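You operate a simulated robot arm through the tools that you are given. There is no shell and no other tool. Be economical: measure what you need, move in short steps, check, and stop when the job is done.

Carry out the task below with a simulated two-armed robot. There is one attempt and no reset: what you move stays moved.

TASK
Pick up the chain link card with one hand, pass it to the other hand and put it on the ledge under the green barrel. Set down upright: chain link card.
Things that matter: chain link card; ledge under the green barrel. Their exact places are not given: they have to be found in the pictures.

It is judged by the outcome, as a careful person would: the job done as asked, and still so three seconds after it is handed in. It fails if anything else is knocked over, pushed out of place, dropped, spilled or broken.

THE ROBOT
Two 7-joint arms with two-finger parallel grippers on one trunk, on a base that drives. Base frame: it is fixed to the floor where the robot stands at the start and does not move with it; the origin is under the middle of the robot, x ahead of it, y to its left, z up; the surface under the hand at the start is at about z = 0.62. Lengths are in m, angles in degrees, forces in N, time in s.
The left shoulder is at the start at [0.03, 0.119, 0.91], the right one opposite. With the tool pointing down near the work surface each hand reaches from about 0.18 to 0.66 m from the robot's upright axis, wherever it stands, measured 20 degrees to its own side. Places, roughly: ledge under the green barrel [3.3, 1.7, 0.5]. Payload 3.43 kg a hand.
Tool frame (each hand has its own): the origin (TCP) lies between the finger pads and is the grasp point; the fingertips stand 0.03 m ahead of it; z points along the fingers, y is the line along which they close. Largest opening 0.094 m; finger width 0.028, thickness 0.01; the body of the gripper, 0.05 by 0.096 m, starts 0.055 m behind the TCP.
Orientation is that of the tool frame in the base frame, as a unit quaternion [w, x, y, z]. With the fingers straight down and closing along the base's y, the tool's x points along the base's -x, its y along +y and its z along -z.

THE INTERFACE
- The arms move only by the tool arm_command. It takes "left_targets", "right_targets" or both (then of equal length, played together; a hand with none holds still); each is one flat list of numbers, 7 for each row, row after row: the shift along the tool's x, y, z in m, then the turn, a rotation vector about the tool's x, y, z in degrees, then the gripper command, from -1 (fully open) to 1 (shut), values between in proportion. In form: [tx, ty, tz, wx, wy, wz, jaw, tx, ty, tz, wx, wy, wz, jaw, ...]. A call has 1 to 10 rows; each row is the pose to reach, as a shift and turn from the pose commanded when the call began, along the tool's axes at that moment. Rows are played at 5 a second. More than 0.05 m and 8.6 degrees between two rows, or a gripper value outside its range, and nothing of the call is played. A pose out of reach is approached as far as the arm can. The call stops where the force on the tool passes 40 N (or 10 N more than at its start, if that is more) or the arm is blocked; 0.2 s more then pass. Each finger travels about 0.072 m/s and halts on what it meets, pressing with about 39 N; the grip force reading is that of the motor and also rises with nothing between the fingers. The clock runs only during rows and for 0.2 s after the last one: add rows that repeat a pose to give the fingers time. It gives the time, the measured TCP pose, the force on the tool (base axes), the opening and the grip force at its end, in the units of the frame above (readings bear some noise), with the torque about the TCP (base axes, N m) and any sound that the robot's microphone picked up, and new pictures: "views" is both (left out), scene, wrist or none (wrist: the cameras of the hands that moved).
- Cameras (640 x 400 px; columns grow to the right, rows downward): "scene" is now at [0.027, 0.0247, 1.5996]; the picture's right is [0.39, -0.92, 0.00], its down [-0.83, -0.35, -0.44] and it looks along [0.41, 0.17, -0.90] (base axes); focal length 296 px, centre (320, 200). "left" rides on the left gripper at [0.076, -0.014, -0.103] in its tool frame; the picture's right is [0.18, 0.98, 0.00], its down [-0.75, 0.14, -0.64] and it looks along [-0.63, 0.12, 0.77] (tool axes); focal length 243 px, centre (320, 200). "right" rides on the right gripper at [0.076, 0.014, -0.103] in its tool frame; the picture's right is [-0.18, 0.98, 0.00], its down [-0.75, -0.14, -0.64] and it looks along [-0.63, -0.12, 0.77] (tool axes); focal length 243 px, centre (320, 200).
- lift_body(by): slides the trunk up (or, below 0, down) by that many m; the arms and the scene camera ride with it, the base frame stays. It gives what a move gives, with no picture.
- roll_base(legs): drives the robot by 1 to 6 legs, each [ahead, turn to the left] in m and degrees, along the robot's own axes; the way and the turn of a leg run together, so that a leg with both is an arc; at most 1.5 m and 180 degrees a leg. The arms and the cameras ride along, it lands a little off, and it stops where it bumps. It gives what a move gives, and a new picture of the scene camera.
- turn_head(pan, tilt): turns the head with the scene camera to pan (to the left, within 143 degrees either way) and tilt (down, from -29 to 69), counted from straight ahead of the robot. It gives what a move gives, and a new picture of the scene camera.
- pixel_to_xyz(camera, pixels): for up to 12 pixels [column, row] of the newest picture of that camera ("zoom" is the newest enlarged one), the place [x, y, z] in the base frame of the surface seen there, good to about 0.002 m. The clock stands still meanwhile.
- close_up(camera, box): a new picture of the part [left, top, right, bottom] of that camera's present view, enlarged. The clock stands still meanwhile.
- job_done(): hands the job in; it is judged then, once.

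Keep the steps short. Do not move on a guess: measure, check each grasp and each placing, and mend mistakes. In all there are 80 turns and 260 pictures (those below and enlarged ones count). Leave the grippers open and the arms clear of the work at the hand-in unless told otherwise, and finish with a single line.

The tools are called after ">>>" by a JSON object that holds its "name" and its "arguments". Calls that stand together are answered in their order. arm_command: Moves the arms, as the interface text tells. Its arguments: {"type":"object","properties":{"left_targets":{"type":"array","items":{"type":"number"}},"right_targets":{"type":"array","items":{"type":"number"}},"views":{"type":"string","enum":["both","scene","wrist","none"]}},"required":[]} The other tools are called the same way: lift_body (by) slides the trunk up or down; roll_base (legs) drives the base; turn_head (pan, tilt) turns the head that bears the scene camera; pixel_to_xyz (camera, pixels) gives the place of the surface under pixels of a picture; close_up (camera, box) takes an enlarged picture of a part of a camera's view; job_done () hands the job in.

At the start:

```text
time_s: 0.0
left_tcp_pos: [0.4502, 0.3285, 0.9179]
left_tcp_rot: [0.0, 0.0, 1.0, 0.0]
left_wrist_force: [0.2, 0.1, -0.5]
left_ft_torque: [0.01, 0.01, 0.0]
left_finger_gap: 0.0937
left_grasp_force: 0.0
right_tcp_pos: [0.3552, -0.0726, 0.838]
right_tcp_rot: [0.0, 0.0, 1.0, 0.0]
right_wrist_force: [0.3, 0.0, -0.2]
right_ft_torque: [-0.03, 0.0, 0.01]
right_finger_gap: 0.0941
right_grasp_force: 0.0
trunk travel left (down, up): [-0.175, 0.235]
robot x, y, heading: [-0.0023, -0.0018, 0.0]
head pan, tilt: [22.7, 64.0]
```

scene: 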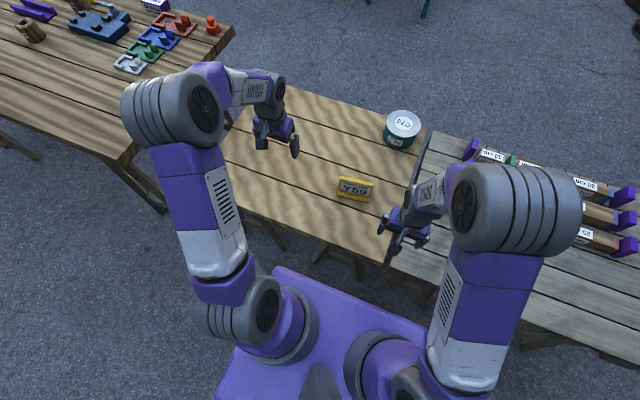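
right: 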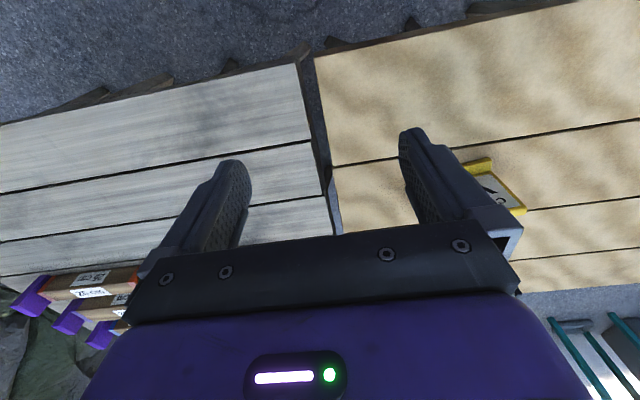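
left: 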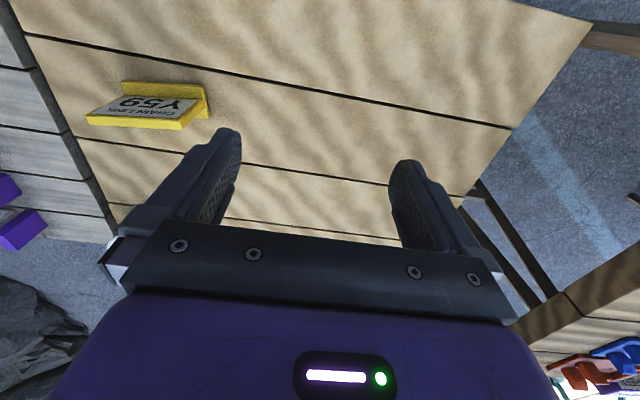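

I see a yellow card "CHAIN LINK Y59" at scene (355,189). I'll enlarge it and look toward the ledge later.

>>> {"name": "close_up", "arguments": {"camera": "scene", "box": [315, 165, 395, 215]}}

>>> {"name": "close_up", "arguments": {"camera": "left", "box": [60, 60, 240, 150]}}

>>> {"name": "pixel_to_xyz", "arguments": {"camera": "left", "pixels": [[123, 85], [203, 87], [208, 117], [182, 127], [88, 120], [150, 108], [180, 92], [120, 95], [250, 100], [60, 120]]}}

```text
8.00 times, centred on (355, 190) of scene
```

zoom: 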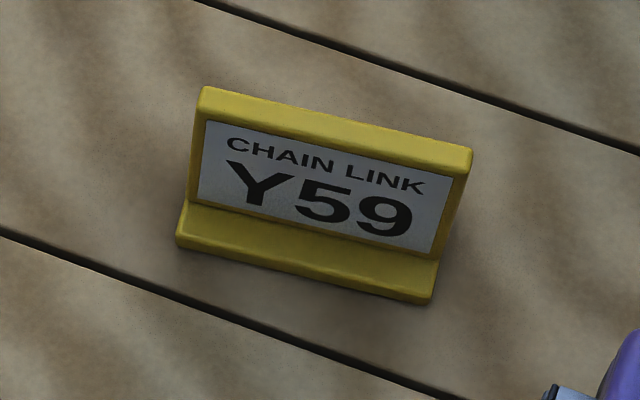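

```text
3.56 times, centred on (150, 105) of left
```

zoom: 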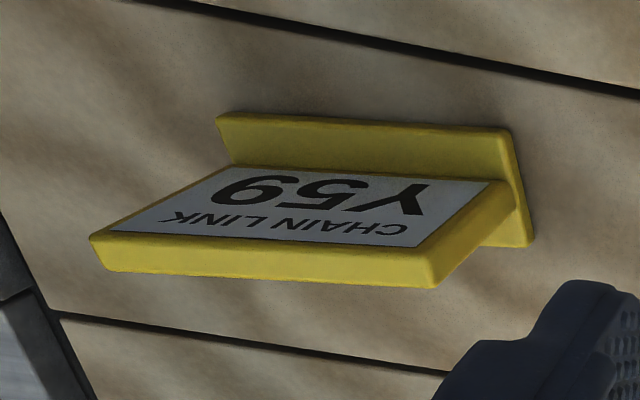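

```text
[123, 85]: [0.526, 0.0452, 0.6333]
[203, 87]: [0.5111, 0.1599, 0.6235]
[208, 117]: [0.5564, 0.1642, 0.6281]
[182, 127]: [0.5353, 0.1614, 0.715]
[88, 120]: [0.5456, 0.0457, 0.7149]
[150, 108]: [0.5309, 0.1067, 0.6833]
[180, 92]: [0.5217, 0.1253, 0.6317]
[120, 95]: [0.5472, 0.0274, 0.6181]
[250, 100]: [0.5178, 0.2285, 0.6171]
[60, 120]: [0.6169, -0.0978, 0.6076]
```

The card is an upright panel with a foot toward me. I'll measure its edges and thickness.

>>> {"name": "pixel_to_xyz", "arguments": {"camera": "zoom", "pixels": [[110, 241], [425, 258], [112, 264], [425, 281], [230, 120], [505, 137], [240, 160], [505, 175], [525, 240], [500, 205], [450, 265], [300, 200]]}}

>>> {"name": "turn_head", "arguments": {"pan": 27, "tilt": 15}}

```text
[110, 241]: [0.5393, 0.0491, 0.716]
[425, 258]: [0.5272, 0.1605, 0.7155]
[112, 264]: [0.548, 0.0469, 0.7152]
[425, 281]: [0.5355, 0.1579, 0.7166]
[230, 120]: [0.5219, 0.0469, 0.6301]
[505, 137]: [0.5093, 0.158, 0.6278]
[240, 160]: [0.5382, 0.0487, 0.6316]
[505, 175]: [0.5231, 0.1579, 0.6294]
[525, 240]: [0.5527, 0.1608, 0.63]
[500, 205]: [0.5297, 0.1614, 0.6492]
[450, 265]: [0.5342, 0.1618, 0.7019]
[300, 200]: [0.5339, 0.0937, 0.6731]
```

```text
time_s: 1.2
left_tcp_pos: [0.4497, 0.3297, 0.9186]
left_tcp_rot: [0.001, 0.0, 1.0, 0.001]
left_wrist_force: [-0.4, -0.2, -0.6]
left_ft_torque: [-0.01, -0.01, 0.0]
left_finger_gap: 0.0939
left_grasp_force: 0.0
right_tcp_pos: [0.3569, -0.0727, 0.8399]
right_tcp_rot: [0.0, 0.0, 1.0, 0.0]
right_wrist_force: [-0.2, 0.7, -0.2]
right_ft_torque: [0.0, 0.01, 0.0]
right_finger_gap: 0.0939
right_grasp_force: 0.1
trunk travel left (down, up): [-0.175, 0.235]
robot x, y, heading: [0.0028, 0.0011, 0.2]
head pan, tilt: [27.0, 15.0]
```

scene: 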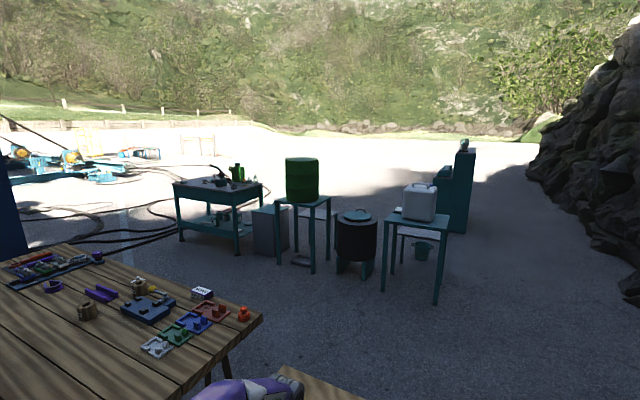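

The green barrel is at (302,180) on a stand. Enlarge to see the ledge.

>>> {"name": "close_up", "arguments": {"camera": "scene", "box": [230, 140, 390, 290]}}

>>> {"name": "pixel_to_xyz", "arguments": {"camera": "scene", "pixels": [[302, 180], [303, 203], [278, 204], [313, 206], [328, 198], [312, 262], [280, 260], [355, 240], [296, 235], [306, 228], [390, 265], [300, 255]]}}

```text
2.67 times, centred on (310, 215) of scene
```

zoom: 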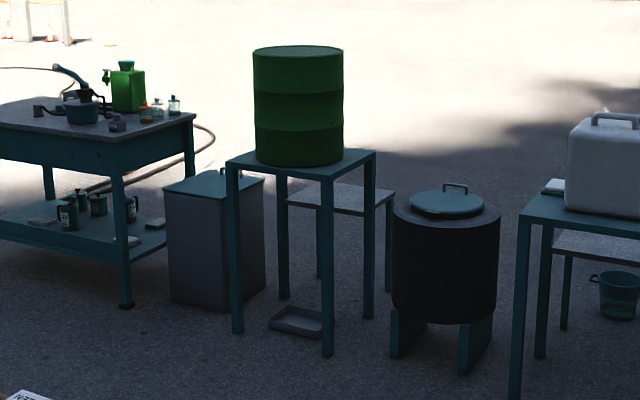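

```text
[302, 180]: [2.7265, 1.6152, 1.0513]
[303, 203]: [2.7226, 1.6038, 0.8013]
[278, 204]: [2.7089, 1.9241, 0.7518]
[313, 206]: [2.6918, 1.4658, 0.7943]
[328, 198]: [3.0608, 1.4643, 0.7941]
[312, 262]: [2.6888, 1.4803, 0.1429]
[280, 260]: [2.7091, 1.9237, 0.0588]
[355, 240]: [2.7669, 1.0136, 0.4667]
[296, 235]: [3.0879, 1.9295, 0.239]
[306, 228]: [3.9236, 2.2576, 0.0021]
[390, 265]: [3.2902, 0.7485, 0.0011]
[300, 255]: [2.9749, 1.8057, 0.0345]
```

>>> {"name": "pixel_to_xyz", "arguments": {"camera": "zoom", "pixels": [[345, 198], [300, 190], [320, 185], [388, 190], [380, 212], [389, 255], [318, 250], [300, 203], [360, 212], [283, 270], [368, 270], [350, 187]]}}

```text
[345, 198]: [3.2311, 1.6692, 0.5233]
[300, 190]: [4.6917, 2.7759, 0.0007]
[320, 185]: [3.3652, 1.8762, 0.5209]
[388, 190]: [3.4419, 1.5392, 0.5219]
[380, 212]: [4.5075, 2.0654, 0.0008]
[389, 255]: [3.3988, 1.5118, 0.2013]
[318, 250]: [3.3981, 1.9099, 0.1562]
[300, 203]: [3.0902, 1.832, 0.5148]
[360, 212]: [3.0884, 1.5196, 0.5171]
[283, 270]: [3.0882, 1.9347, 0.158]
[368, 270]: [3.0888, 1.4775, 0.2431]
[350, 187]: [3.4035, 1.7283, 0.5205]
```

Ledge: x 3.09–3.45, y 1.50–1.92, top z ≈0.522, open from its far side. Card: panel from (0.54,0.047) to (0.53,0.161), top z 0.716, yawed 6°. I'll bring the left hand over its left half, camera side outward, closing across the panel thickness.

>>> {"name": "arm_command", "arguments": {"left_targets": [-0.0085, -0.019, 0.012, 0, 0, 8.38, -1, -0.017, -0.038, 0.024, 0, 0, 16.76, -1, -0.0255, -0.057, 0.036, 0, 0, 25.14, -1, -0.034, -0.076, 0.048, 0, 0, 33.52, -1, -0.0425, -0.095, 0.06, 0, 0, 41.9, -1, -0.051, -0.114, 0.072, 0, 0, 50.28, -1, -0.0595, -0.133, 0.084, 0, 0, 58.66, -1, -0.068, -0.152, 0.096, 0, 0, 67.04, -1, -0.0765, -0.171, 0.108, 0, 0, 75.42, -1, -0.085, -0.19, 0.118, 0, 0, 83.8, -1], "views": "wrist"}}

>>> {"name": "turn_head", "arguments": {"pan": 12, "tilt": 64}}

```text
time_s: 3.4
left_tcp_pos: [0.5345, 0.1399, 0.7995]
left_tcp_rot: [0.0, 0.669, 0.744, 0.0]
left_wrist_force: [0.0, 0.0, -0.3]
left_ft_torque: [-0.03, 0.01, 0.0]
left_finger_gap: 0.0943
left_grasp_force: 0.1
right_tcp_pos: [0.3571, -0.0734, 0.8404]
right_tcp_rot: [0.0, 0.0, 1.0, 0.0]
right_wrist_force: [0.7, -0.1, 0.5]
right_ft_torque: [0.01, 0.02, 0.02]
right_finger_gap: 0.0939
right_grasp_force: 0.1
trunk travel left (down, up): [-0.175, 0.235]
robot x, y, heading: [0.0013, 0.0008, -0.0]
head pan, tilt: [27.0, 15.0]
```

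left: 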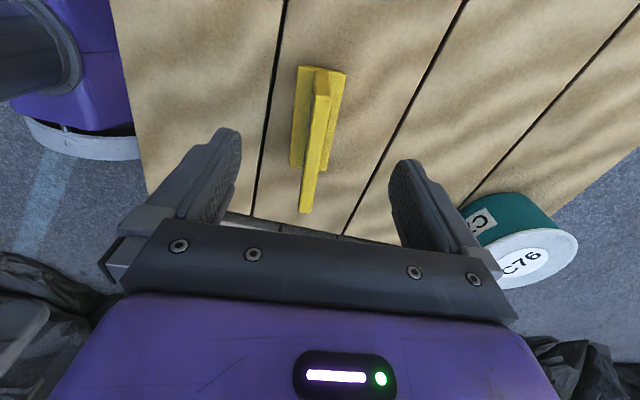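

```text
time_s: 4.5
left_tcp_pos: [0.5363, 0.1405, 0.7993]
left_tcp_rot: [0.0, 0.667, 0.745, 0.001]
left_wrist_force: [0.2, 0.2, -0.5]
left_ft_torque: [-0.02, 0.0, 0.01]
left_finger_gap: 0.0937
left_grasp_force: 0.0
right_tcp_pos: [0.3555, -0.0711, 0.8407]
right_tcp_rot: [0.0, 0.0, 1.0, 0.0]
right_wrist_force: [0.4, -0.4, 0.1]
right_ft_torque: [-0.01, 0.02, 0.02]
right_finger_gap: 0.094
right_grasp_force: 0.1
trunk travel left (down, up): [-0.175, 0.235]
robot x, y, heading: [-0.0014, 0.0027, 0.2]
head pan, tilt: [12.0, 64.0]
```

scene: 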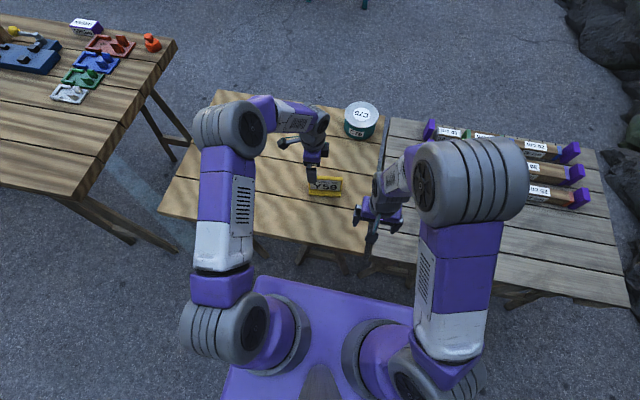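

Aligned with the panel. Check the panel's two faces from this view and how near the C76 tub is to the finger path.

>>> {"name": "pixel_to_xyz", "arguments": {"camera": "left", "pixels": [[302, 205], [310, 208], [316, 120], [327, 120], [306, 155], [328, 140], [480, 210], [555, 235], [520, 280], [303, 160], [322, 150]]}}

>>> {"name": "close_up", "arguments": {"camera": "left", "box": [260, 50, 380, 230]}}

```text
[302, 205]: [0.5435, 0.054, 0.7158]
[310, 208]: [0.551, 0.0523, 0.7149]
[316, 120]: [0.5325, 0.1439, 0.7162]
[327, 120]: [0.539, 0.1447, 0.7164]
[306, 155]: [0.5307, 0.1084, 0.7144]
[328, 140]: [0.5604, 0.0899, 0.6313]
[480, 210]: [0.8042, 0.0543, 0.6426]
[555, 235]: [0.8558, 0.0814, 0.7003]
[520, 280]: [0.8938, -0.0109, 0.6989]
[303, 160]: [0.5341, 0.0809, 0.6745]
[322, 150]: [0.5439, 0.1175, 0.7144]
```

```text
2.22 times, centred on (320, 140) of left
```

zoom: 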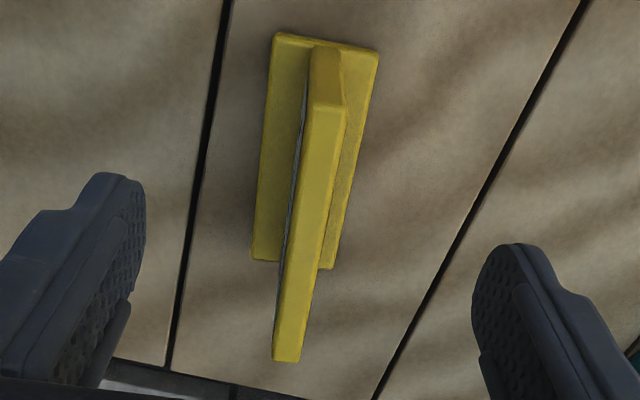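

Panel centre at y=0.14 is x≈0.5355, matching the TCP. Descend 0.112 m to z ≈0.687 and close.

>>> {"name": "arm_command", "arguments": {"left_targets": [0, 0, 0.03, 0, 0, 0, -1, 0, 0, 0.06, 0, 0, 0, -1, 0, 0, 0.09, 0, 0, 0, -1, 0, 0, 0.112, 0, 0, 0, -1, 0, 0, 0.112, 0, 0, 0, -1, 0, 0, 0.112, 0, 0, 0, 0, 0, 0, 0.112, 0, 0, 0, 0.5, 0, 0, 0.112, 0, 0, 0, 1, 0, 0, 0.112, 0, 0, 0, 1, 0, 0, 0.112, 0, 0, 0, 1]}}

```text
time_s: 6.7
left_tcp_pos: [0.5354, 0.1381, 0.6874]
left_tcp_rot: [0.0, 0.668, 0.744, 0.0]
left_wrist_force: [0.6, 0.0, 0.1]
left_ft_torque: [0.04, 0.0, 0.01]
left_finger_gap: 0.0177
left_grasp_force: 39.1
right_tcp_pos: [0.3561, -0.0706, 0.8399]
right_tcp_rot: [0.0, 0.0, 1.0, 0.0]
right_wrist_force: [0.0, 0.7, -0.4]
right_ft_torque: [0.02, 0.0, -0.02]
right_finger_gap: 0.0942
right_grasp_force: 0.1
trunk travel left (down, up): [-0.175, 0.235]
robot x, y, heading: [-0.0014, 0.0006, 0.3]
head pan, tilt: [12.0, 64.0]
```

scene: 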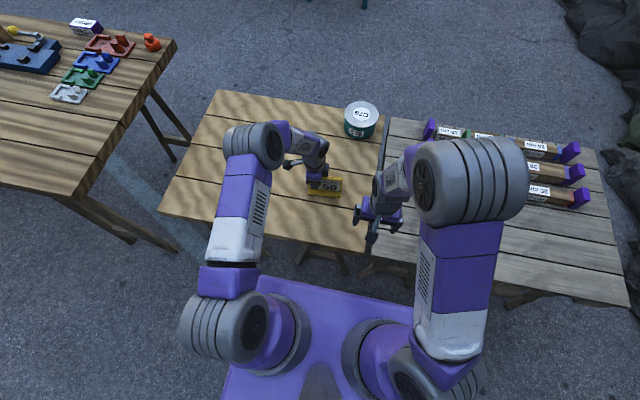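
left: 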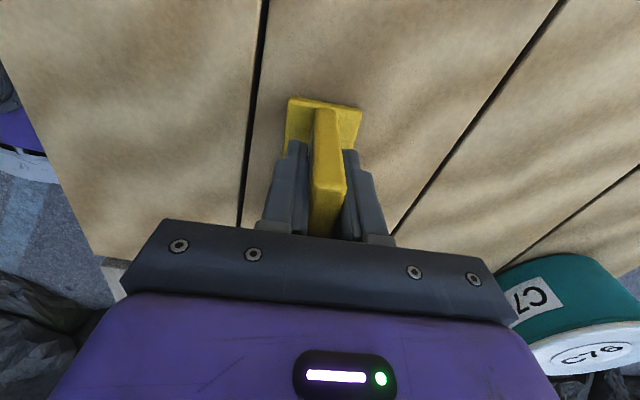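

Gripped (gap 17.7 mm, 39 N). Lift the card straight up, then bring it to about (0.46, 0.06, 0.86), squared to the axes.

>>> {"name": "arm_command", "arguments": {"left_targets": [0, 0, -0.02, 0, 0, 0, 1, 0, 0, -0.05, 0, 0, 0, 1, 0, 0, -0.09, 0, 0, 0, 1, 0, 0, -0.13, 0, 0, 0, 1, 0, 0, -0.17, 0, 0, 0, 1, -0.018, -0.021, -0.17, 0, 0, 1.5, 1, -0.036, -0.042, -0.17, 0, 0, 3, 1, -0.054, -0.063, -0.17, 0, 0, 4.6, 1, -0.0714, -0.0832, -0.17, 0, 0, 6.2, 1, -0.0714, -0.0832, -0.17, 0, 0, 6.2, 1]}}

```text
time_s: 8.9
left_tcp_pos: [0.461, 0.0578, 0.8583]
left_tcp_rot: [0.001, 0.708, 0.707, -0.001]
left_wrist_force: [-0.2, 0.4, 0.1]
left_ft_torque: [0.04, -0.02, -0.02]
left_finger_gap: 0.0001
left_grasp_force: 33.2
right_tcp_pos: [0.3555, -0.0722, 0.8409]
right_tcp_rot: [0.0, 0.0, 1.0, -0.001]
right_wrist_force: [0.7, 0.1, -0.1]
right_ft_torque: [-0.01, 0.0, 0.03]
right_finger_gap: 0.0939
right_grasp_force: 0.0
trunk travel left (down, up): [-0.175, 0.235]
robot x, y, heading: [0.0024, 0.002, 0.0]
head pan, tilt: [12.0, 64.0]
```

scene: 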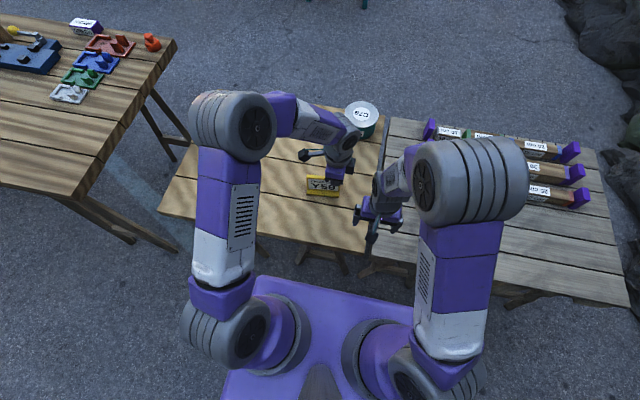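
left: 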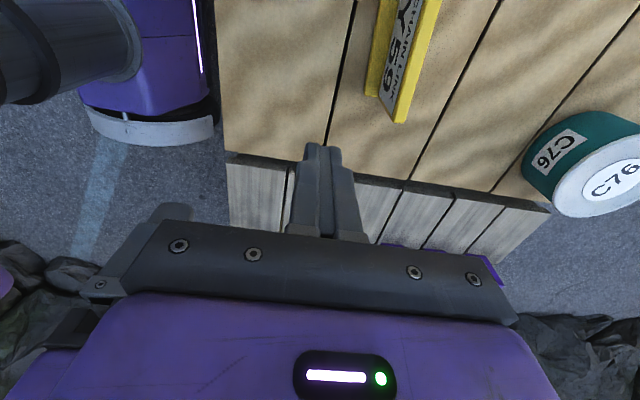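

The fingers had still been closing when I lifted; the card stayed standing on the table. I re-measure it before retrying.

>>> {"name": "close_up", "arguments": {"camera": "scene", "box": [283, 160, 363, 210]}}

>>> {"name": "pixel_to_xyz", "arguments": {"camera": "left", "pixels": [[393, 115], [404, 118], [405, 70], [415, 70], [424, 30], [428, 30], [433, 5], [438, 5]]}}

```text
8.00 times, centred on (323, 185) of scene
```

zoom: 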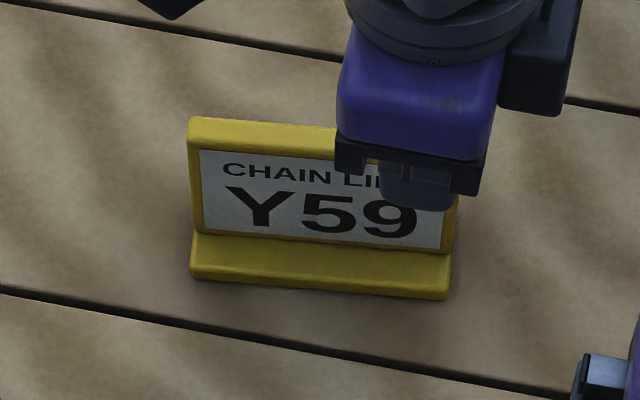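

```text
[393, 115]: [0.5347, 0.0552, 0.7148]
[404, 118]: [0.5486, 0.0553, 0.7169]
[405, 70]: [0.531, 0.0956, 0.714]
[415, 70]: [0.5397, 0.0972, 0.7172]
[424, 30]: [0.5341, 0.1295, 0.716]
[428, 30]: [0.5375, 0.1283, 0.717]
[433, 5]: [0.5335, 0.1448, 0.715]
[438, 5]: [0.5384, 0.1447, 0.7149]
```

Card still in its place. Move back above it with open jaws (z unchanged), then descend.

>>> {"name": "arm_command", "arguments": {"left_targets": [0.02, 0.019, 0, 0, 0, -1.5, -1, 0.04, 0.0375, 0, 0, 0, -3, -1, 0.06, 0.056, 0, 0, 0, -4.6, -1, 0.081, 0.0748, 0, 0, 0, -6.2, -1, 0.081, 0.0748, 0.0, 0, 0, -6.2, -1, 0.081, 0.0748, 0.03, 0, 0, -6.2, -1, 0.081, 0.0748, 0.06, 0, 0, -6.2, -1, 0.081, 0.0748, 0.06, 0, 0, -6.2, -1], "views": "wrist"}}

```text
time_s: 10.7
left_tcp_pos: [0.5321, 0.1382, 0.7961]
left_tcp_rot: [0.0, 0.668, 0.744, 0.0]
left_wrist_force: [-0.5, -0.8, -0.8]
left_ft_torque: [-0.01, 0.01, 0.01]
left_finger_gap: 0.094
left_grasp_force: 0.0
right_tcp_pos: [0.3555, -0.0721, 0.8394]
right_tcp_rot: [0.0, 0.0, 1.0, 0.0]
right_wrist_force: [-1.0, 0.6, 0.2]
right_ft_torque: [-0.01, 0.02, -0.01]
right_finger_gap: 0.0938
right_grasp_force: 0.1
trunk travel left (down, up): [-0.175, 0.235]
robot x, y, heading: [-0.0014, 0.0012, -0.2]
head pan, tilt: [12.0, 64.0]
```

left: 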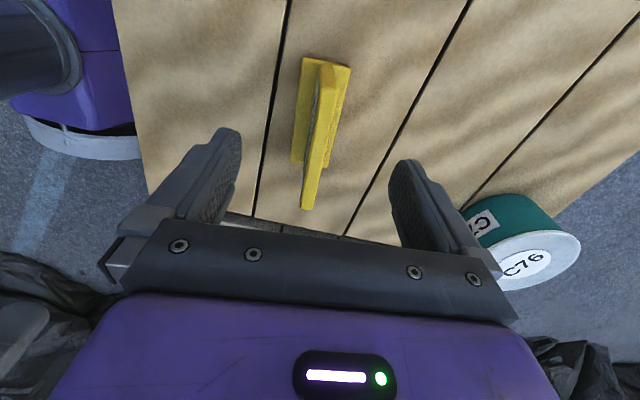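

Descend 0.109 m, then close with ample time.

>>> {"name": "arm_command", "arguments": {"left_targets": [0, 0.002, 0.03, 0, 0, 0, -1, 0, 0.002, 0.06, 0, 0, 0, -1, 0, 0.002, 0.09, 0, 0, 0, -1, 0, 0.002, 0.109, 0, 0, 0, -1, 0, 0.002, 0.109, 0, 0, 0, -1], "views": "none"}}

>>> {"name": "arm_command", "arguments": {"left_targets": [0, 0, 0, 0, 0, 0, 0, 0, 0, 0, 0, 0, 0, 0.5, 0, 0, 0, 0, 0, 0, 1, 0, 0, 0, 0, 0, 0, 1, 0, 0, 0, 0, 0, 0, 1, 0, 0, 0, 0, 0, 0, 1, 0, 0, 0, 0, 0, 0, 1, 0, 0, 0, 0, 0, 0, 1], "views": "wrist"}}

```text
time_s: 11.9
left_tcp_pos: [0.5361, 0.1425, 0.6899]
left_tcp_rot: [0.0, 0.668, 0.744, 0.001]
left_wrist_force: [0.2, -0.4, 0.2]
left_ft_torque: [0.01, -0.02, 0.02]
left_finger_gap: 0.094
left_grasp_force: 0.1
right_tcp_pos: [0.3566, -0.073, 0.84]
right_tcp_rot: [0.0, 0.0, 1.0, 0.0]
right_wrist_force: [0.1, 0.5, -0.1]
right_ft_torque: [0.0, 0.01, -0.05]
right_finger_gap: 0.0941
right_grasp_force: 0.1
trunk travel left (down, up): [-0.175, 0.235]
robot x, y, heading: [0.0023, 0.003, -0.2]
head pan, tilt: [12.0, 64.0]
```

```text
time_s: 13.7
left_tcp_pos: [0.5363, 0.1417, 0.6899]
left_tcp_rot: [0.0, 0.667, 0.745, 0.001]
left_wrist_force: [0.2, 0.8, 0.3]
left_ft_torque: [0.02, 0.01, 0.0]
left_finger_gap: 0.018
left_grasp_force: 39.2
right_tcp_pos: [0.3558, -0.0719, 0.8401]
right_tcp_rot: [0.0, -0.001, 1.0, 0.0]
right_wrist_force: [0.3, -0.2, 0.2]
right_ft_torque: [-0.03, 0.03, -0.01]
right_finger_gap: 0.094
right_grasp_force: 0.0
trunk travel left (down, up): [-0.175, 0.235]
robot x, y, heading: [0.0002, -0.0004, 0.3]
head pan, tilt: [12.0, 64.0]
```

left: 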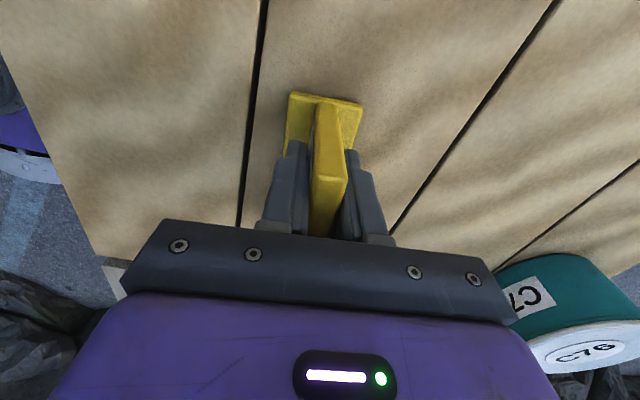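

The 18 mm gap was a real contact, so it slipped out in the lift. Look closely at the contact.

>>> {"name": "close_up", "arguments": {"camera": "left", "box": [250, 80, 410, 240]}}

>>> {"name": "close_up", "arguments": {"camera": "scene", "box": [273, 145, 363, 210]}}

>>> {"name": "close_up", "arguments": {"camera": "right", "box": [380, 80, 640, 240]}}

```text
2.50 times, centred on (330, 160) of left
```

zoom: 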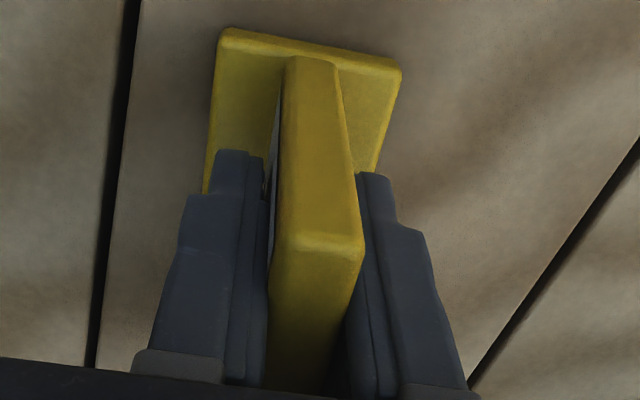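

```text
6.15 times, centred on (318, 178) of scene
```

zoom: 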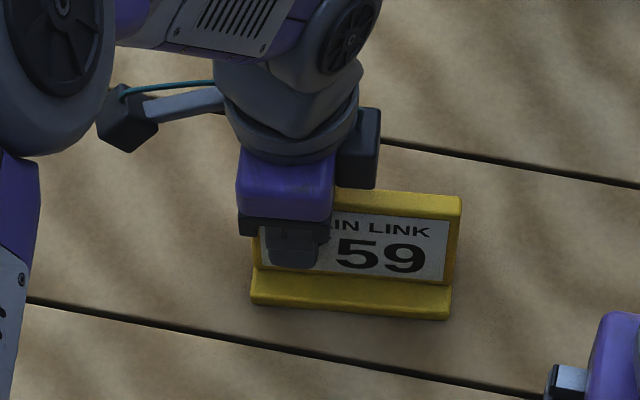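

```text
2.46 times, centred on (510, 160) of right
```

zoom: 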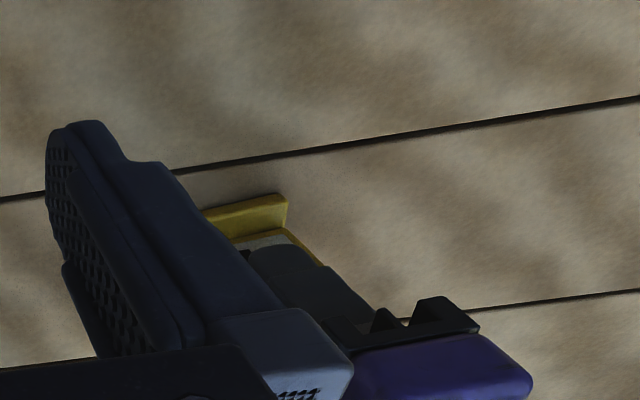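

The panel appears to lean back relative to the fingers (touching low in front, high behind). Measure its face precisely.

>>> {"name": "close_up", "arguments": {"camera": "scene", "box": [300, 170, 350, 200]}}

```text
12.80 times, centred on (325, 185) of scene
```

zoom: 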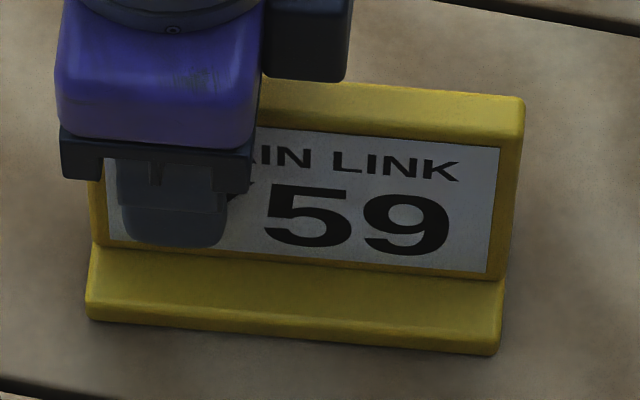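

>>> {"name": "pixel_to_xyz", "arguments": {"camera": "zoom", "pixels": [[300, 145], [285, 250], [390, 155], [375, 258], [490, 165], [480, 265], [350, 205], [440, 215], [300, 85], [300, 115], [500, 105], [500, 130]]}}

>>> {"name": "pixel_to_xyz", "arguments": {"camera": "zoom", "pixels": [[320, 145], [305, 250], [400, 155], [385, 258], [480, 165], [470, 265], [360, 205], [430, 215], [400, 95], [400, 125], [450, 100], [450, 125]]}}

```text
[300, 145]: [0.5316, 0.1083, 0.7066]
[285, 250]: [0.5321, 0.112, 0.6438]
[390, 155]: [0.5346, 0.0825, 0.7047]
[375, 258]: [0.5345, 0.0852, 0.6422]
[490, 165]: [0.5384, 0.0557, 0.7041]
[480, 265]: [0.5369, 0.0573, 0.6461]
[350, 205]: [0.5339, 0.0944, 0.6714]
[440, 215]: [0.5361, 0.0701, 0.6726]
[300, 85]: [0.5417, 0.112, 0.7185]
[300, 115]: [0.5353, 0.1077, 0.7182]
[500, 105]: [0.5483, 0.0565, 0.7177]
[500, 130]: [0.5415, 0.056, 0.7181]
```

```text
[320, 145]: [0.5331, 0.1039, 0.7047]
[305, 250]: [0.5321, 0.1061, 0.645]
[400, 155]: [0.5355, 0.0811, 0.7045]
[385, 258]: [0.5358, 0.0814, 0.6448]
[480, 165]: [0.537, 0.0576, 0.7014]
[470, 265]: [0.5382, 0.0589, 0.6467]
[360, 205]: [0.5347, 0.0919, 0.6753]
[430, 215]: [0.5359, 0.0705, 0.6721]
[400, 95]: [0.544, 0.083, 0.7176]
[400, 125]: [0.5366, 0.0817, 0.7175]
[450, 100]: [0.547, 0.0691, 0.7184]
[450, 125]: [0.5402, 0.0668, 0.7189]
```

The face is vertical and aligned. Try a slow small lift (15 mm) and watch the gap.

>>> {"name": "arm_command", "arguments": {"left_targets": [0, 0, -0.002, 0, 0, 0, 1, 0, 0, -0.004, 0, 0, 0, 1, 0, 0, -0.006, 0, 0, 0, 1, 0, 0, -0.009, 0, 0, 0, 1, 0, 0, -0.012, 0, 0, 0, 1, 0, 0, -0.015, 0, 0, 0, 1], "views": "wrist"}}

>>> {"name": "close_up", "arguments": {"camera": "scene", "box": [300, 165, 350, 205]}}

```text
time_s: 15.1
left_tcp_pos: [0.5357, 0.1414, 0.7032]
left_tcp_rot: [0.0, 0.668, 0.744, 0.0]
left_wrist_force: [0.7, -0.1, 0.0]
left_ft_torque: [0.0, -0.01, 0.02]
left_finger_gap: 0.0175
left_grasp_force: 39.2
right_tcp_pos: [0.3564, -0.0718, 0.8398]
right_tcp_rot: [0.0, 0.0, 1.0, 0.0]
right_wrist_force: [0.1, -0.3, -0.3]
right_ft_torque: [0.01, 0.01, -0.01]
right_finger_gap: 0.094
right_grasp_force: 0.1
trunk travel left (down, up): [-0.175, 0.235]
robot x, y, heading: [0.0038, -0.0034, -0.2]
head pan, tilt: [12.0, 64.0]
```

left: 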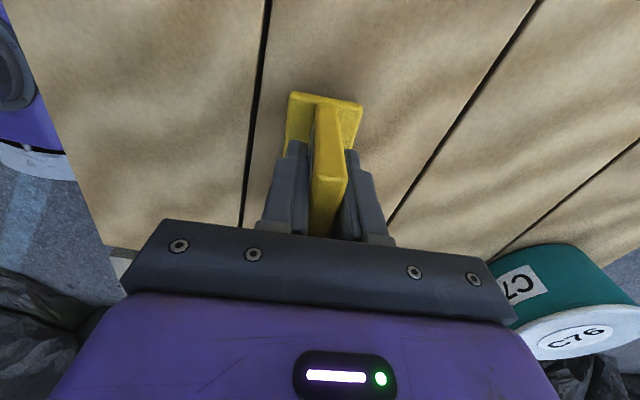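

```text
10.00 times, centred on (325, 185) of scene
```

zoom: 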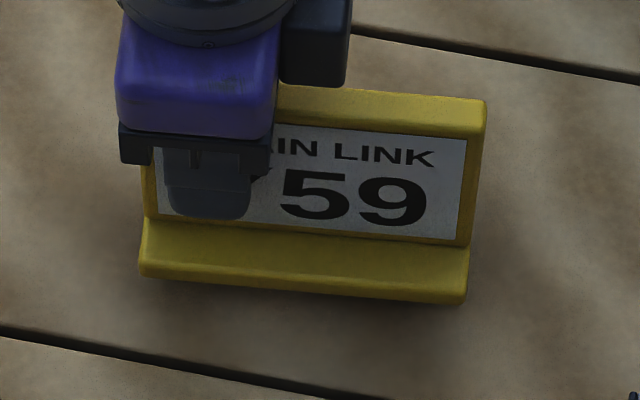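

The card rises with the hand (off the table). Continue slowly.

>>> {"name": "arm_command", "arguments": {"left_targets": [0, 0, -0.004, 0, 0, 0, 1, 0, 0, -0.01, 0, 0, 0, 1, 0, 0, -0.018, 0, 0, 0, 1, 0, 0, -0.028, 0, 0, 0, 1, 0, 0, -0.038, 0, 0, 0, 1, 0, 0, -0.048, 0, 0, 0, 1, 0, 0, -0.058, 0, 0, 0, 1, 0, 0, -0.066, 0, 0, 0, 1, 0, 0, -0.072, 0, 0, 0, 1, 0, 0, -0.076, 0, 0, 0, 1], "views": "wrist"}}

>>> {"name": "close_up", "arguments": {"camera": "scene", "box": [290, 150, 370, 210]}}

```text
time_s: 17.3
left_tcp_pos: [0.5368, 0.1399, 0.7785]
left_tcp_rot: [0.0, 0.668, 0.744, 0.0]
left_wrist_force: [0.2, -0.3, -1.3]
left_ft_torque: [0.03, -0.01, 0.01]
left_finger_gap: 0.018
left_grasp_force: 39.2
right_tcp_pos: [0.3557, -0.0718, 0.8395]
right_tcp_rot: [0.0, 0.0, 1.0, 0.0]
right_wrist_force: [-0.5, 0.1, -0.9]
right_ft_torque: [0.04, -0.02, -0.01]
right_finger_gap: 0.0939
right_grasp_force: 0.0
trunk travel left (down, up): [-0.175, 0.235]
robot x, y, heading: [-0.0009, 0.0029, -0.0]
head pan, tilt: [12.0, 64.0]
```

left: 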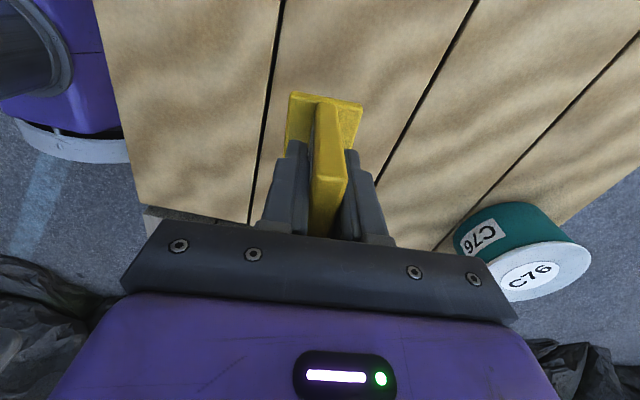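

```text
6.67 times, centred on (330, 180) of scene
```

zoom: 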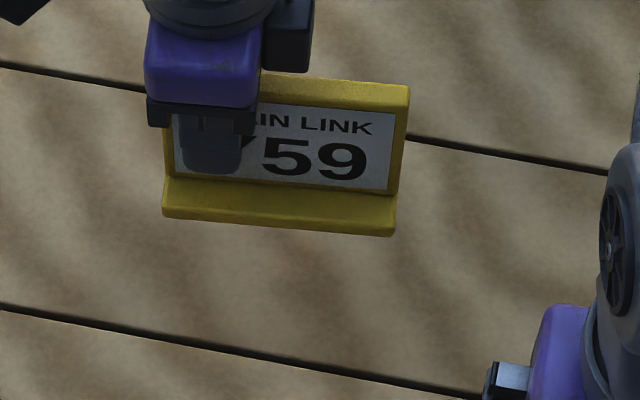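

Held steadily. Raise and bring it slowly to the hand-over spot (~0.48, 0.08, 0.85), squared up.

>>> {"name": "arm_command", "arguments": {"left_targets": [-0.002, -0.002, -0.004, 0, 0, 0.4, 1, -0.006, -0.007, -0.011, 0, 0, 1, 1, -0.012, -0.0135, -0.019, 0, 0, 1.8, 1, -0.019, -0.0215, -0.028, 0, 0, 2.6, 1, -0.026, -0.0295, -0.037, 0, 0, 3.4, 1, -0.033, -0.0375, -0.046, 0, 0, 4.2, 1, -0.04, -0.0455, -0.055, 0, 0, 5, 1, -0.047, -0.0535, -0.062, 0, 0, 5.6, 1, -0.052, -0.059, -0.068, 0, 0, 6, 1, -0.0537, -0.0612, -0.07, 0, 0, 6.2, 1], "views": "both"}}

```text
time_s: 19.5
left_tcp_pos: [0.4815, 0.079, 0.8501]
left_tcp_rot: [0.0, 0.707, 0.707, 0.0]
left_wrist_force: [0.3, -0.4, -0.4]
left_ft_torque: [0.03, -0.02, -0.03]
left_finger_gap: 0.0175
left_grasp_force: 39.2
right_tcp_pos: [0.3558, -0.0719, 0.8397]
right_tcp_rot: [0.0, 0.0, 1.0, 0.001]
right_wrist_force: [-0.1, -0.1, 0.7]
right_ft_torque: [0.02, 0.02, 0.01]
right_finger_gap: 0.0938
right_grasp_force: 0.0
trunk travel left (down, up): [-0.175, 0.235]
robot x, y, heading: [-0.0007, -0.0, -0.0]
head pan, tilt: [12.0, 64.0]
```

scene: 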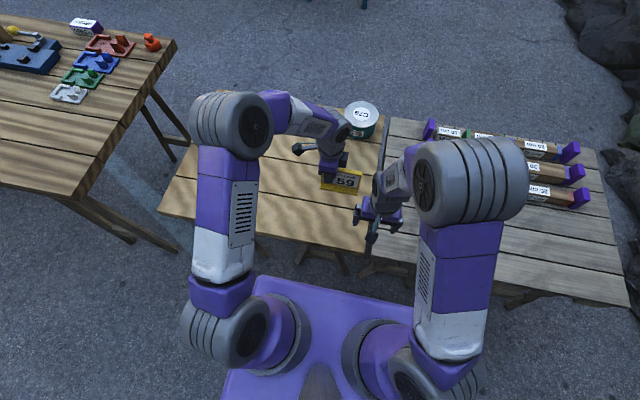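
left: 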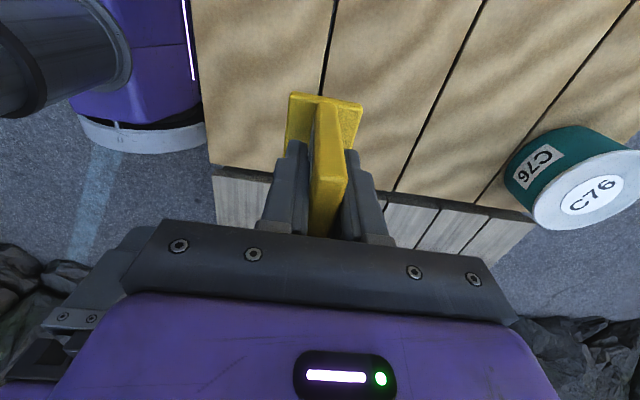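

Now bring the right hand beside the card's free end (y≈-0.11), turning it with its camera outward.

>>> {"name": "arm_command", "arguments": {"right_targets": [-0.006, -0.008, -0.001, 0, 0, -8.4, -1, -0.018, -0.016, -0.002, 0, 0, -16.8, -1, -0.03, -0.024, -0.003, 0, 0, -25.2, -1, -0.043, -0.032, -0.004, 0, 0, -33.6, -1, -0.057, -0.038, -0.005, 0, 0, -42, -1, -0.071, -0.038, -0.006, 0, 0, -50.4, -1, -0.085, -0.038, -0.008, 0, 0, -58.8, -1, -0.099, -0.038, -0.009, 0, 0, -67.2, -1, -0.113, -0.038, -0.01, 0, 0, -75.6, -1, -0.1257, -0.038, -0.012, 0, 0, -84, -1], "views": "none"}}

>>> {"name": "arm_command", "arguments": {"right_targets": [0, 0, 0, 0, 0, -6, -1, 0, 0, 0, 0, 0, -6, -1], "views": "both"}}

```text
time_s: 21.7
left_tcp_pos: [0.4824, 0.0791, 0.8503]
left_tcp_rot: [0.0, 0.707, 0.707, 0.0]
left_wrist_force: [-0.4, -0.4, -1.8]
left_ft_torque: [0.04, -0.02, 0.01]
left_finger_gap: 0.0176
left_grasp_force: 39.0
right_tcp_pos: [0.4823, -0.1107, 0.8535]
right_tcp_rot: [0.0, -0.67, 0.743, 0.0]
right_wrist_force: [-0.4, 0.8, 0.6]
right_ft_torque: [-0.01, -0.02, 0.0]
right_finger_gap: 0.094
right_grasp_force: 0.0
trunk travel left (down, up): [-0.175, 0.235]
robot x, y, heading: [-0.0012, 0.0014, -0.1]
head pan, tilt: [12.0, 64.0]
```

```text
time_s: 22.3
left_tcp_pos: [0.4819, 0.081, 0.8498]
left_tcp_rot: [0.0, 0.707, 0.707, 0.0]
left_wrist_force: [-0.4, 0.4, -0.9]
left_ft_torque: [0.01, 0.02, -0.02]
left_finger_gap: 0.0177
left_grasp_force: 39.2
right_tcp_pos: [0.4826, -0.1101, 0.8516]
right_tcp_rot: [-0.001, -0.707, 0.707, 0.0]
right_wrist_force: [0.4, -0.4, 0.0]
right_ft_torque: [0.02, -0.01, -0.03]
right_finger_gap: 0.0941
right_grasp_force: 0.0
trunk travel left (down, up): [-0.175, 0.235]
robot x, y, heading: [-0.0012, 0.0012, 0.2]
head pan, tilt: [12.0, 64.0]
```

scene: 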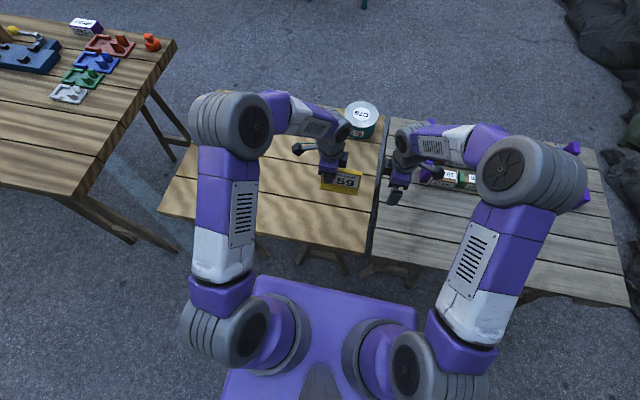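
right: 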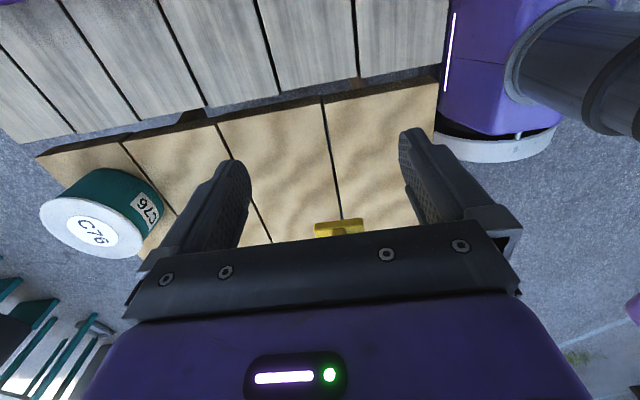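

Card is between the right fingers' line. Slide toward it by 0.06 and look.

>>> {"name": "arm_command", "arguments": {"right_targets": [-0.02, 0, 0, 0, 0, 0, -1, -0.04, 0, 0, 0, 0, 0, -1, -0.06, 0, 0, 0, 0, 0, -1, -0.06, 0, 0, 0, 0, 0, -1], "views": "wrist"}}

>>> {"name": "close_up", "arguments": {"camera": "scene", "box": [290, 120, 430, 220]}}

```text
time_s: 23.3
left_tcp_pos: [0.4823, 0.0805, 0.8502]
left_tcp_rot: [0.001, 0.707, 0.707, 0.0]
left_wrist_force: [0.2, -0.6, -0.4]
left_ft_torque: [0.02, -0.01, -0.02]
left_finger_gap: 0.0178
left_grasp_force: 39.4
right_tcp_pos: [0.4847, -0.0489, 0.8526]
right_tcp_rot: [0.0, 0.707, -0.707, 0.0]
right_wrist_force: [0.6, 0.0, -0.5]
right_ft_torque: [0.01, -0.04, -0.02]
right_finger_gap: 0.0939
right_grasp_force: 0.0
trunk travel left (down, up): [-0.175, 0.235]
robot x, y, heading: [-0.0003, 0.0021, -0.1]
head pan, tilt: [12.0, 64.0]
```

right: 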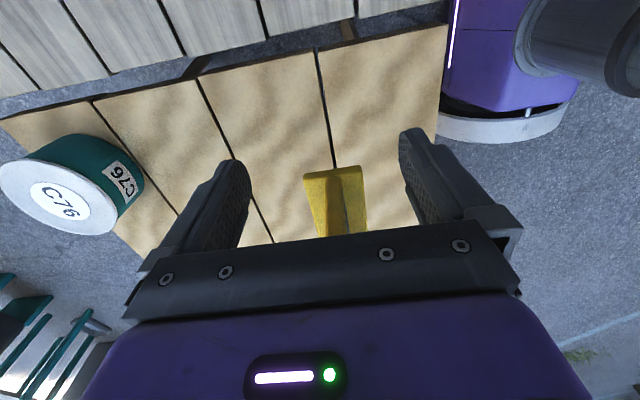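

```text
4.00 times, centred on (360, 170) of scene
```

zoom: 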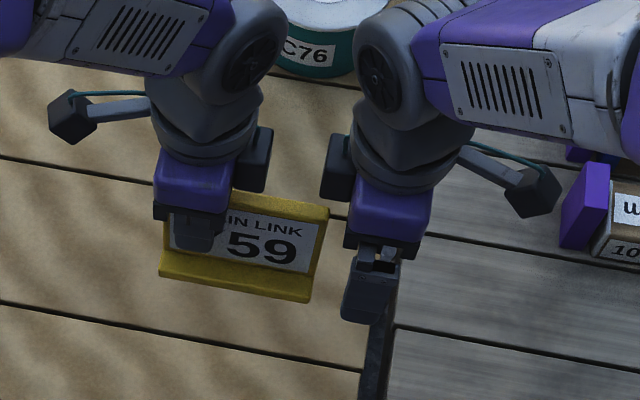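

Each wrist has a dark block facing inward (zoom (258,155) and (335,170)); side by side and vertical they would collide. I measure them to plan a tilted grip by the right hand.

>>> {"name": "pixel_to_xyz", "arguments": {"camera": "zoom", "pixels": [[267, 140], [262, 182], [240, 185], [252, 160], [330, 145], [326, 190], [345, 195], [335, 170], [325, 215], [312, 290], [195, 190], [395, 215]]}}

```text
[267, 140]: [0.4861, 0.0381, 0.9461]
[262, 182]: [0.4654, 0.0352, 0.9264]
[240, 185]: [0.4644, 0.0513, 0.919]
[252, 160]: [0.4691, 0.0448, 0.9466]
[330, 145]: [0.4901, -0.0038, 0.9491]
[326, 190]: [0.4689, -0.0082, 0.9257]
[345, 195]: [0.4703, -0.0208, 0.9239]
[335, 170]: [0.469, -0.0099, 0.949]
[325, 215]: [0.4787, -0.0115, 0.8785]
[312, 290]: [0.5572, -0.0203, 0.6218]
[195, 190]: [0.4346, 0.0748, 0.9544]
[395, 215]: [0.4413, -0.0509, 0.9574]
```

Blocks reach 0.045 m inward from 0.07 m above the TCP. Tilting the right hand 40° (fingers pointing toward the card) clears them. Tilt in place, then slide in to y≈0.

>>> {"name": "arm_command", "arguments": {"right_targets": [0, 0, 0, 0, -8, 0, -1, 0, 0, 0, 0, -16, 0, -1, 0, 0, 0, 0, -24, 0, -1, 0, 0, 0, 0, -32, 0, -1, 0, 0, 0, 0, -40, 0, -1, -0.015, 0, 0, 0, -40, 0, -1, -0.03, 0, 0, 0, -40, 0, -1, -0.03, 0, 0, 0, -40, 0, -1], "views": "wrist"}}

>>> {"name": "close_up", "arguments": {"camera": "scene", "box": [290, 120, 430, 220]}}

```text
time_s: 25.1
left_tcp_pos: [0.4807, 0.08, 0.85]
left_tcp_rot: [0.001, 0.707, 0.707, 0.001]
left_wrist_force: [-0.6, 0.2, -1.1]
left_ft_torque: [0.02, -0.01, -0.02]
left_finger_gap: 0.0179
left_grasp_force: 38.9
right_tcp_pos: [0.4822, -0.0214, 0.8514]
right_tcp_rot: [-0.242, 0.665, -0.664, -0.242]
right_wrist_force: [0.3, 0.0, -0.1]
right_ft_torque: [-0.03, 0.02, 0.01]
right_finger_gap: 0.094
right_grasp_force: 0.0
trunk travel left (down, up): [-0.175, 0.235]
robot x, y, heading: [0.0002, -0.0008, -0.0]
head pan, tilt: [12.0, 64.0]
```

right: 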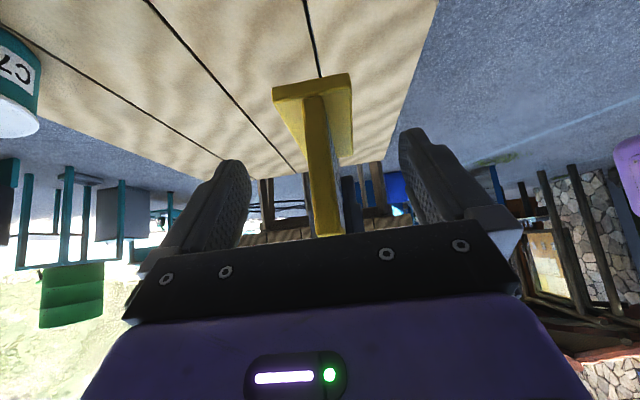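

```text
4.00 times, centred on (360, 170) of scene
```

zoom: 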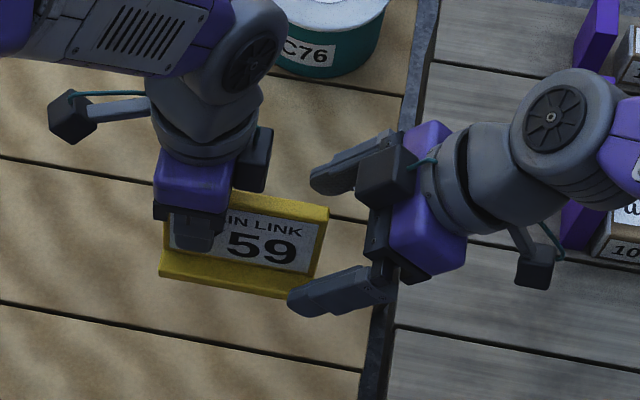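

Clear and straddling. Slide 0.022 further in +y and close the right gripper.

>>> {"name": "arm_command", "arguments": {"right_targets": [-0.0085, 0, 0.007, 0, 0, 0, -1, -0.0169, 0, 0.0141, 0, 0, 0, -1, -0.0169, 0, 0.0141, 0, 0, 0, -0.5, -0.0169, 0, 0.0141, 0, 0, 0, 0, -0.0169, 0, 0.0141, 0, 0, 0, 0.4, -0.0169, 0, 0.0141, 0, 0, 0, 0.7, -0.0169, 0, 0.0141, 0, 0, 0, 1, -0.0169, 0, 0.0141, 0, 0, 0, 1, -0.0169, 0, 0.0141, 0, 0, 0, 1, -0.0169, 0, 0.0141, 0, 0, 0, 1], "views": "wrist"}}

>>> {"name": "close_up", "arguments": {"camera": "scene", "box": [290, 120, 430, 220]}}

```text
time_s: 27.3
left_tcp_pos: [0.4824, 0.0793, 0.8489]
left_tcp_rot: [0.0, 0.706, 0.708, 0.0]
left_wrist_force: [1.8, -0.1, -1.6]
left_ft_torque: [0.04, 0.03, 0.08]
left_finger_gap: 0.0176
left_grasp_force: 39.3
right_tcp_pos: [0.4821, 0.0012, 0.8512]
right_tcp_rot: [0.242, -0.664, 0.665, 0.242]
right_wrist_force: [-0.6, 0.5, 0.3]
right_ft_torque: [0.03, -0.02, 0.02]
right_finger_gap: 0.0177
right_grasp_force: 39.3
trunk travel left (down, up): [-0.175, 0.235]
robot x, y, heading: [-0.0019, 0.0015, 0.3]
head pan, tilt: [12.0, 64.0]
```

right: 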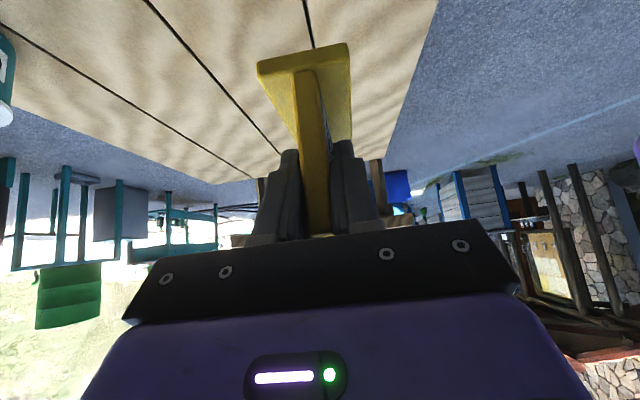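

```text
4.00 times, centred on (360, 170) of scene
```

zoom: 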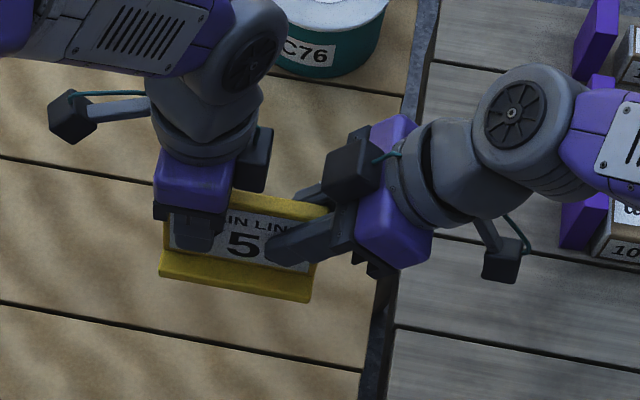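

Right hand holds it too (17.7 mm, 39 N). Open the left hand, then lift it clear.

>>> {"name": "arm_command", "arguments": {"left_targets": [0, 0, 0, 0, 0, 0, 0.6, 0, 0, 0, 0, 0, 0, 0, 0, 0, 0, 0, 0, 0, -0.5, 0, 0, 0, 0, 0, 0, -1, 0, 0, 0, 0, 0, 0, -1, 0, 0, 0, 0, 0, 0, -1, 0, 0, 0, 0, 0, 0, -1], "views": "none"}}

>>> {"name": "arm_command", "arguments": {"left_targets": [0.005, 0, -0.02, 0, 0, 0, -1, 0.01, 0, -0.04, 0, 0, 0, -1, 0.02, 0, -0.06, 0, 0, 0, -1, 0.05, 0, -0.08, 0, 0, 0, -1, 0.08, 0, -0.08, 0, 0, 0, -1, 0.12, 0, -0.08, 0, 0, 0, -1, 0.16, 0, -0.08, 0, 0, 0, -1], "views": "scene"}}

>>> {"name": "close_up", "arguments": {"camera": "scene", "box": [290, 120, 430, 220]}}

```text
time_s: 28.9
left_tcp_pos: [0.4825, 0.081, 0.8503]
left_tcp_rot: [0.001, 0.708, 0.707, 0.0]
left_wrist_force: [0.2, -0.2, 0.6]
left_ft_torque: [0.03, -0.02, 0.0]
left_finger_gap: 0.0941
left_grasp_force: 0.0
right_tcp_pos: [0.4817, 0.0002, 0.8516]
right_tcp_rot: [0.242, -0.664, 0.665, 0.242]
right_wrist_force: [-0.2, 0.6, -0.4]
right_ft_torque: [-0.01, 0.03, 0.0]
right_finger_gap: 0.0178
right_grasp_force: 39.4
trunk travel left (down, up): [-0.175, 0.235]
robot x, y, heading: [-0.001, 0.0001, 0.0]
head pan, tilt: [12.0, 64.0]
```

```text
time_s: 30.5
left_tcp_pos: [0.4806, 0.2392, 0.9314]
left_tcp_rot: [0.001, 0.707, 0.707, 0.0]
left_wrist_force: [-0.4, -0.4, 0.4]
left_ft_torque: [0.0, -0.01, 0.0]
left_finger_gap: 0.0936
left_grasp_force: 0.1
right_tcp_pos: [0.4828, 0.0026, 0.8517]
right_tcp_rot: [-0.241, 0.665, -0.664, -0.242]
right_wrist_force: [-0.3, 1.2, 0.8]
right_ft_torque: [-0.05, 0.03, 0.0]
right_finger_gap: 0.0176
right_grasp_force: 38.8
trunk travel left (down, up): [-0.175, 0.235]
robot x, y, heading: [-0.0027, 0.0014, 0.1]
head pan, tilt: [12.0, 64.0]
```

scene: 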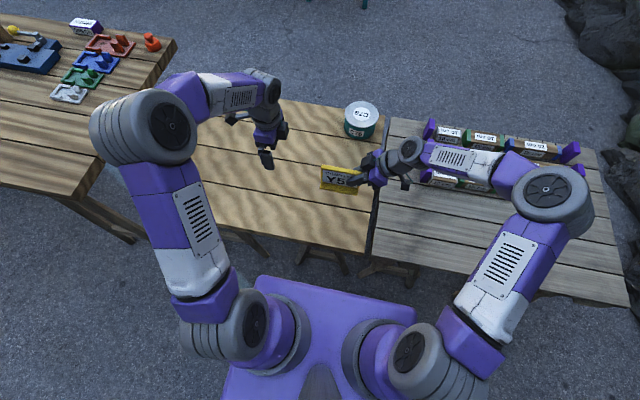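

```text
4.00 times, centred on (360, 170) of scene
```

zoom: 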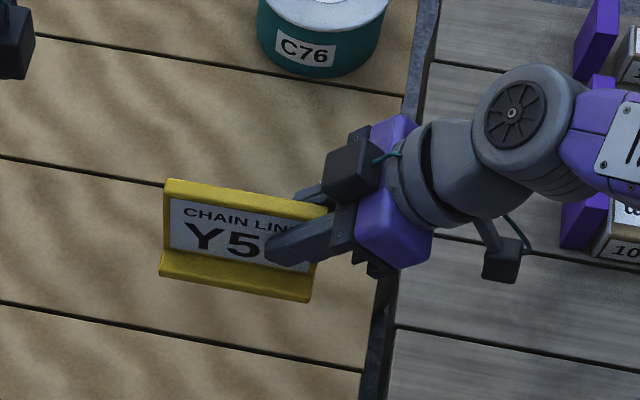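

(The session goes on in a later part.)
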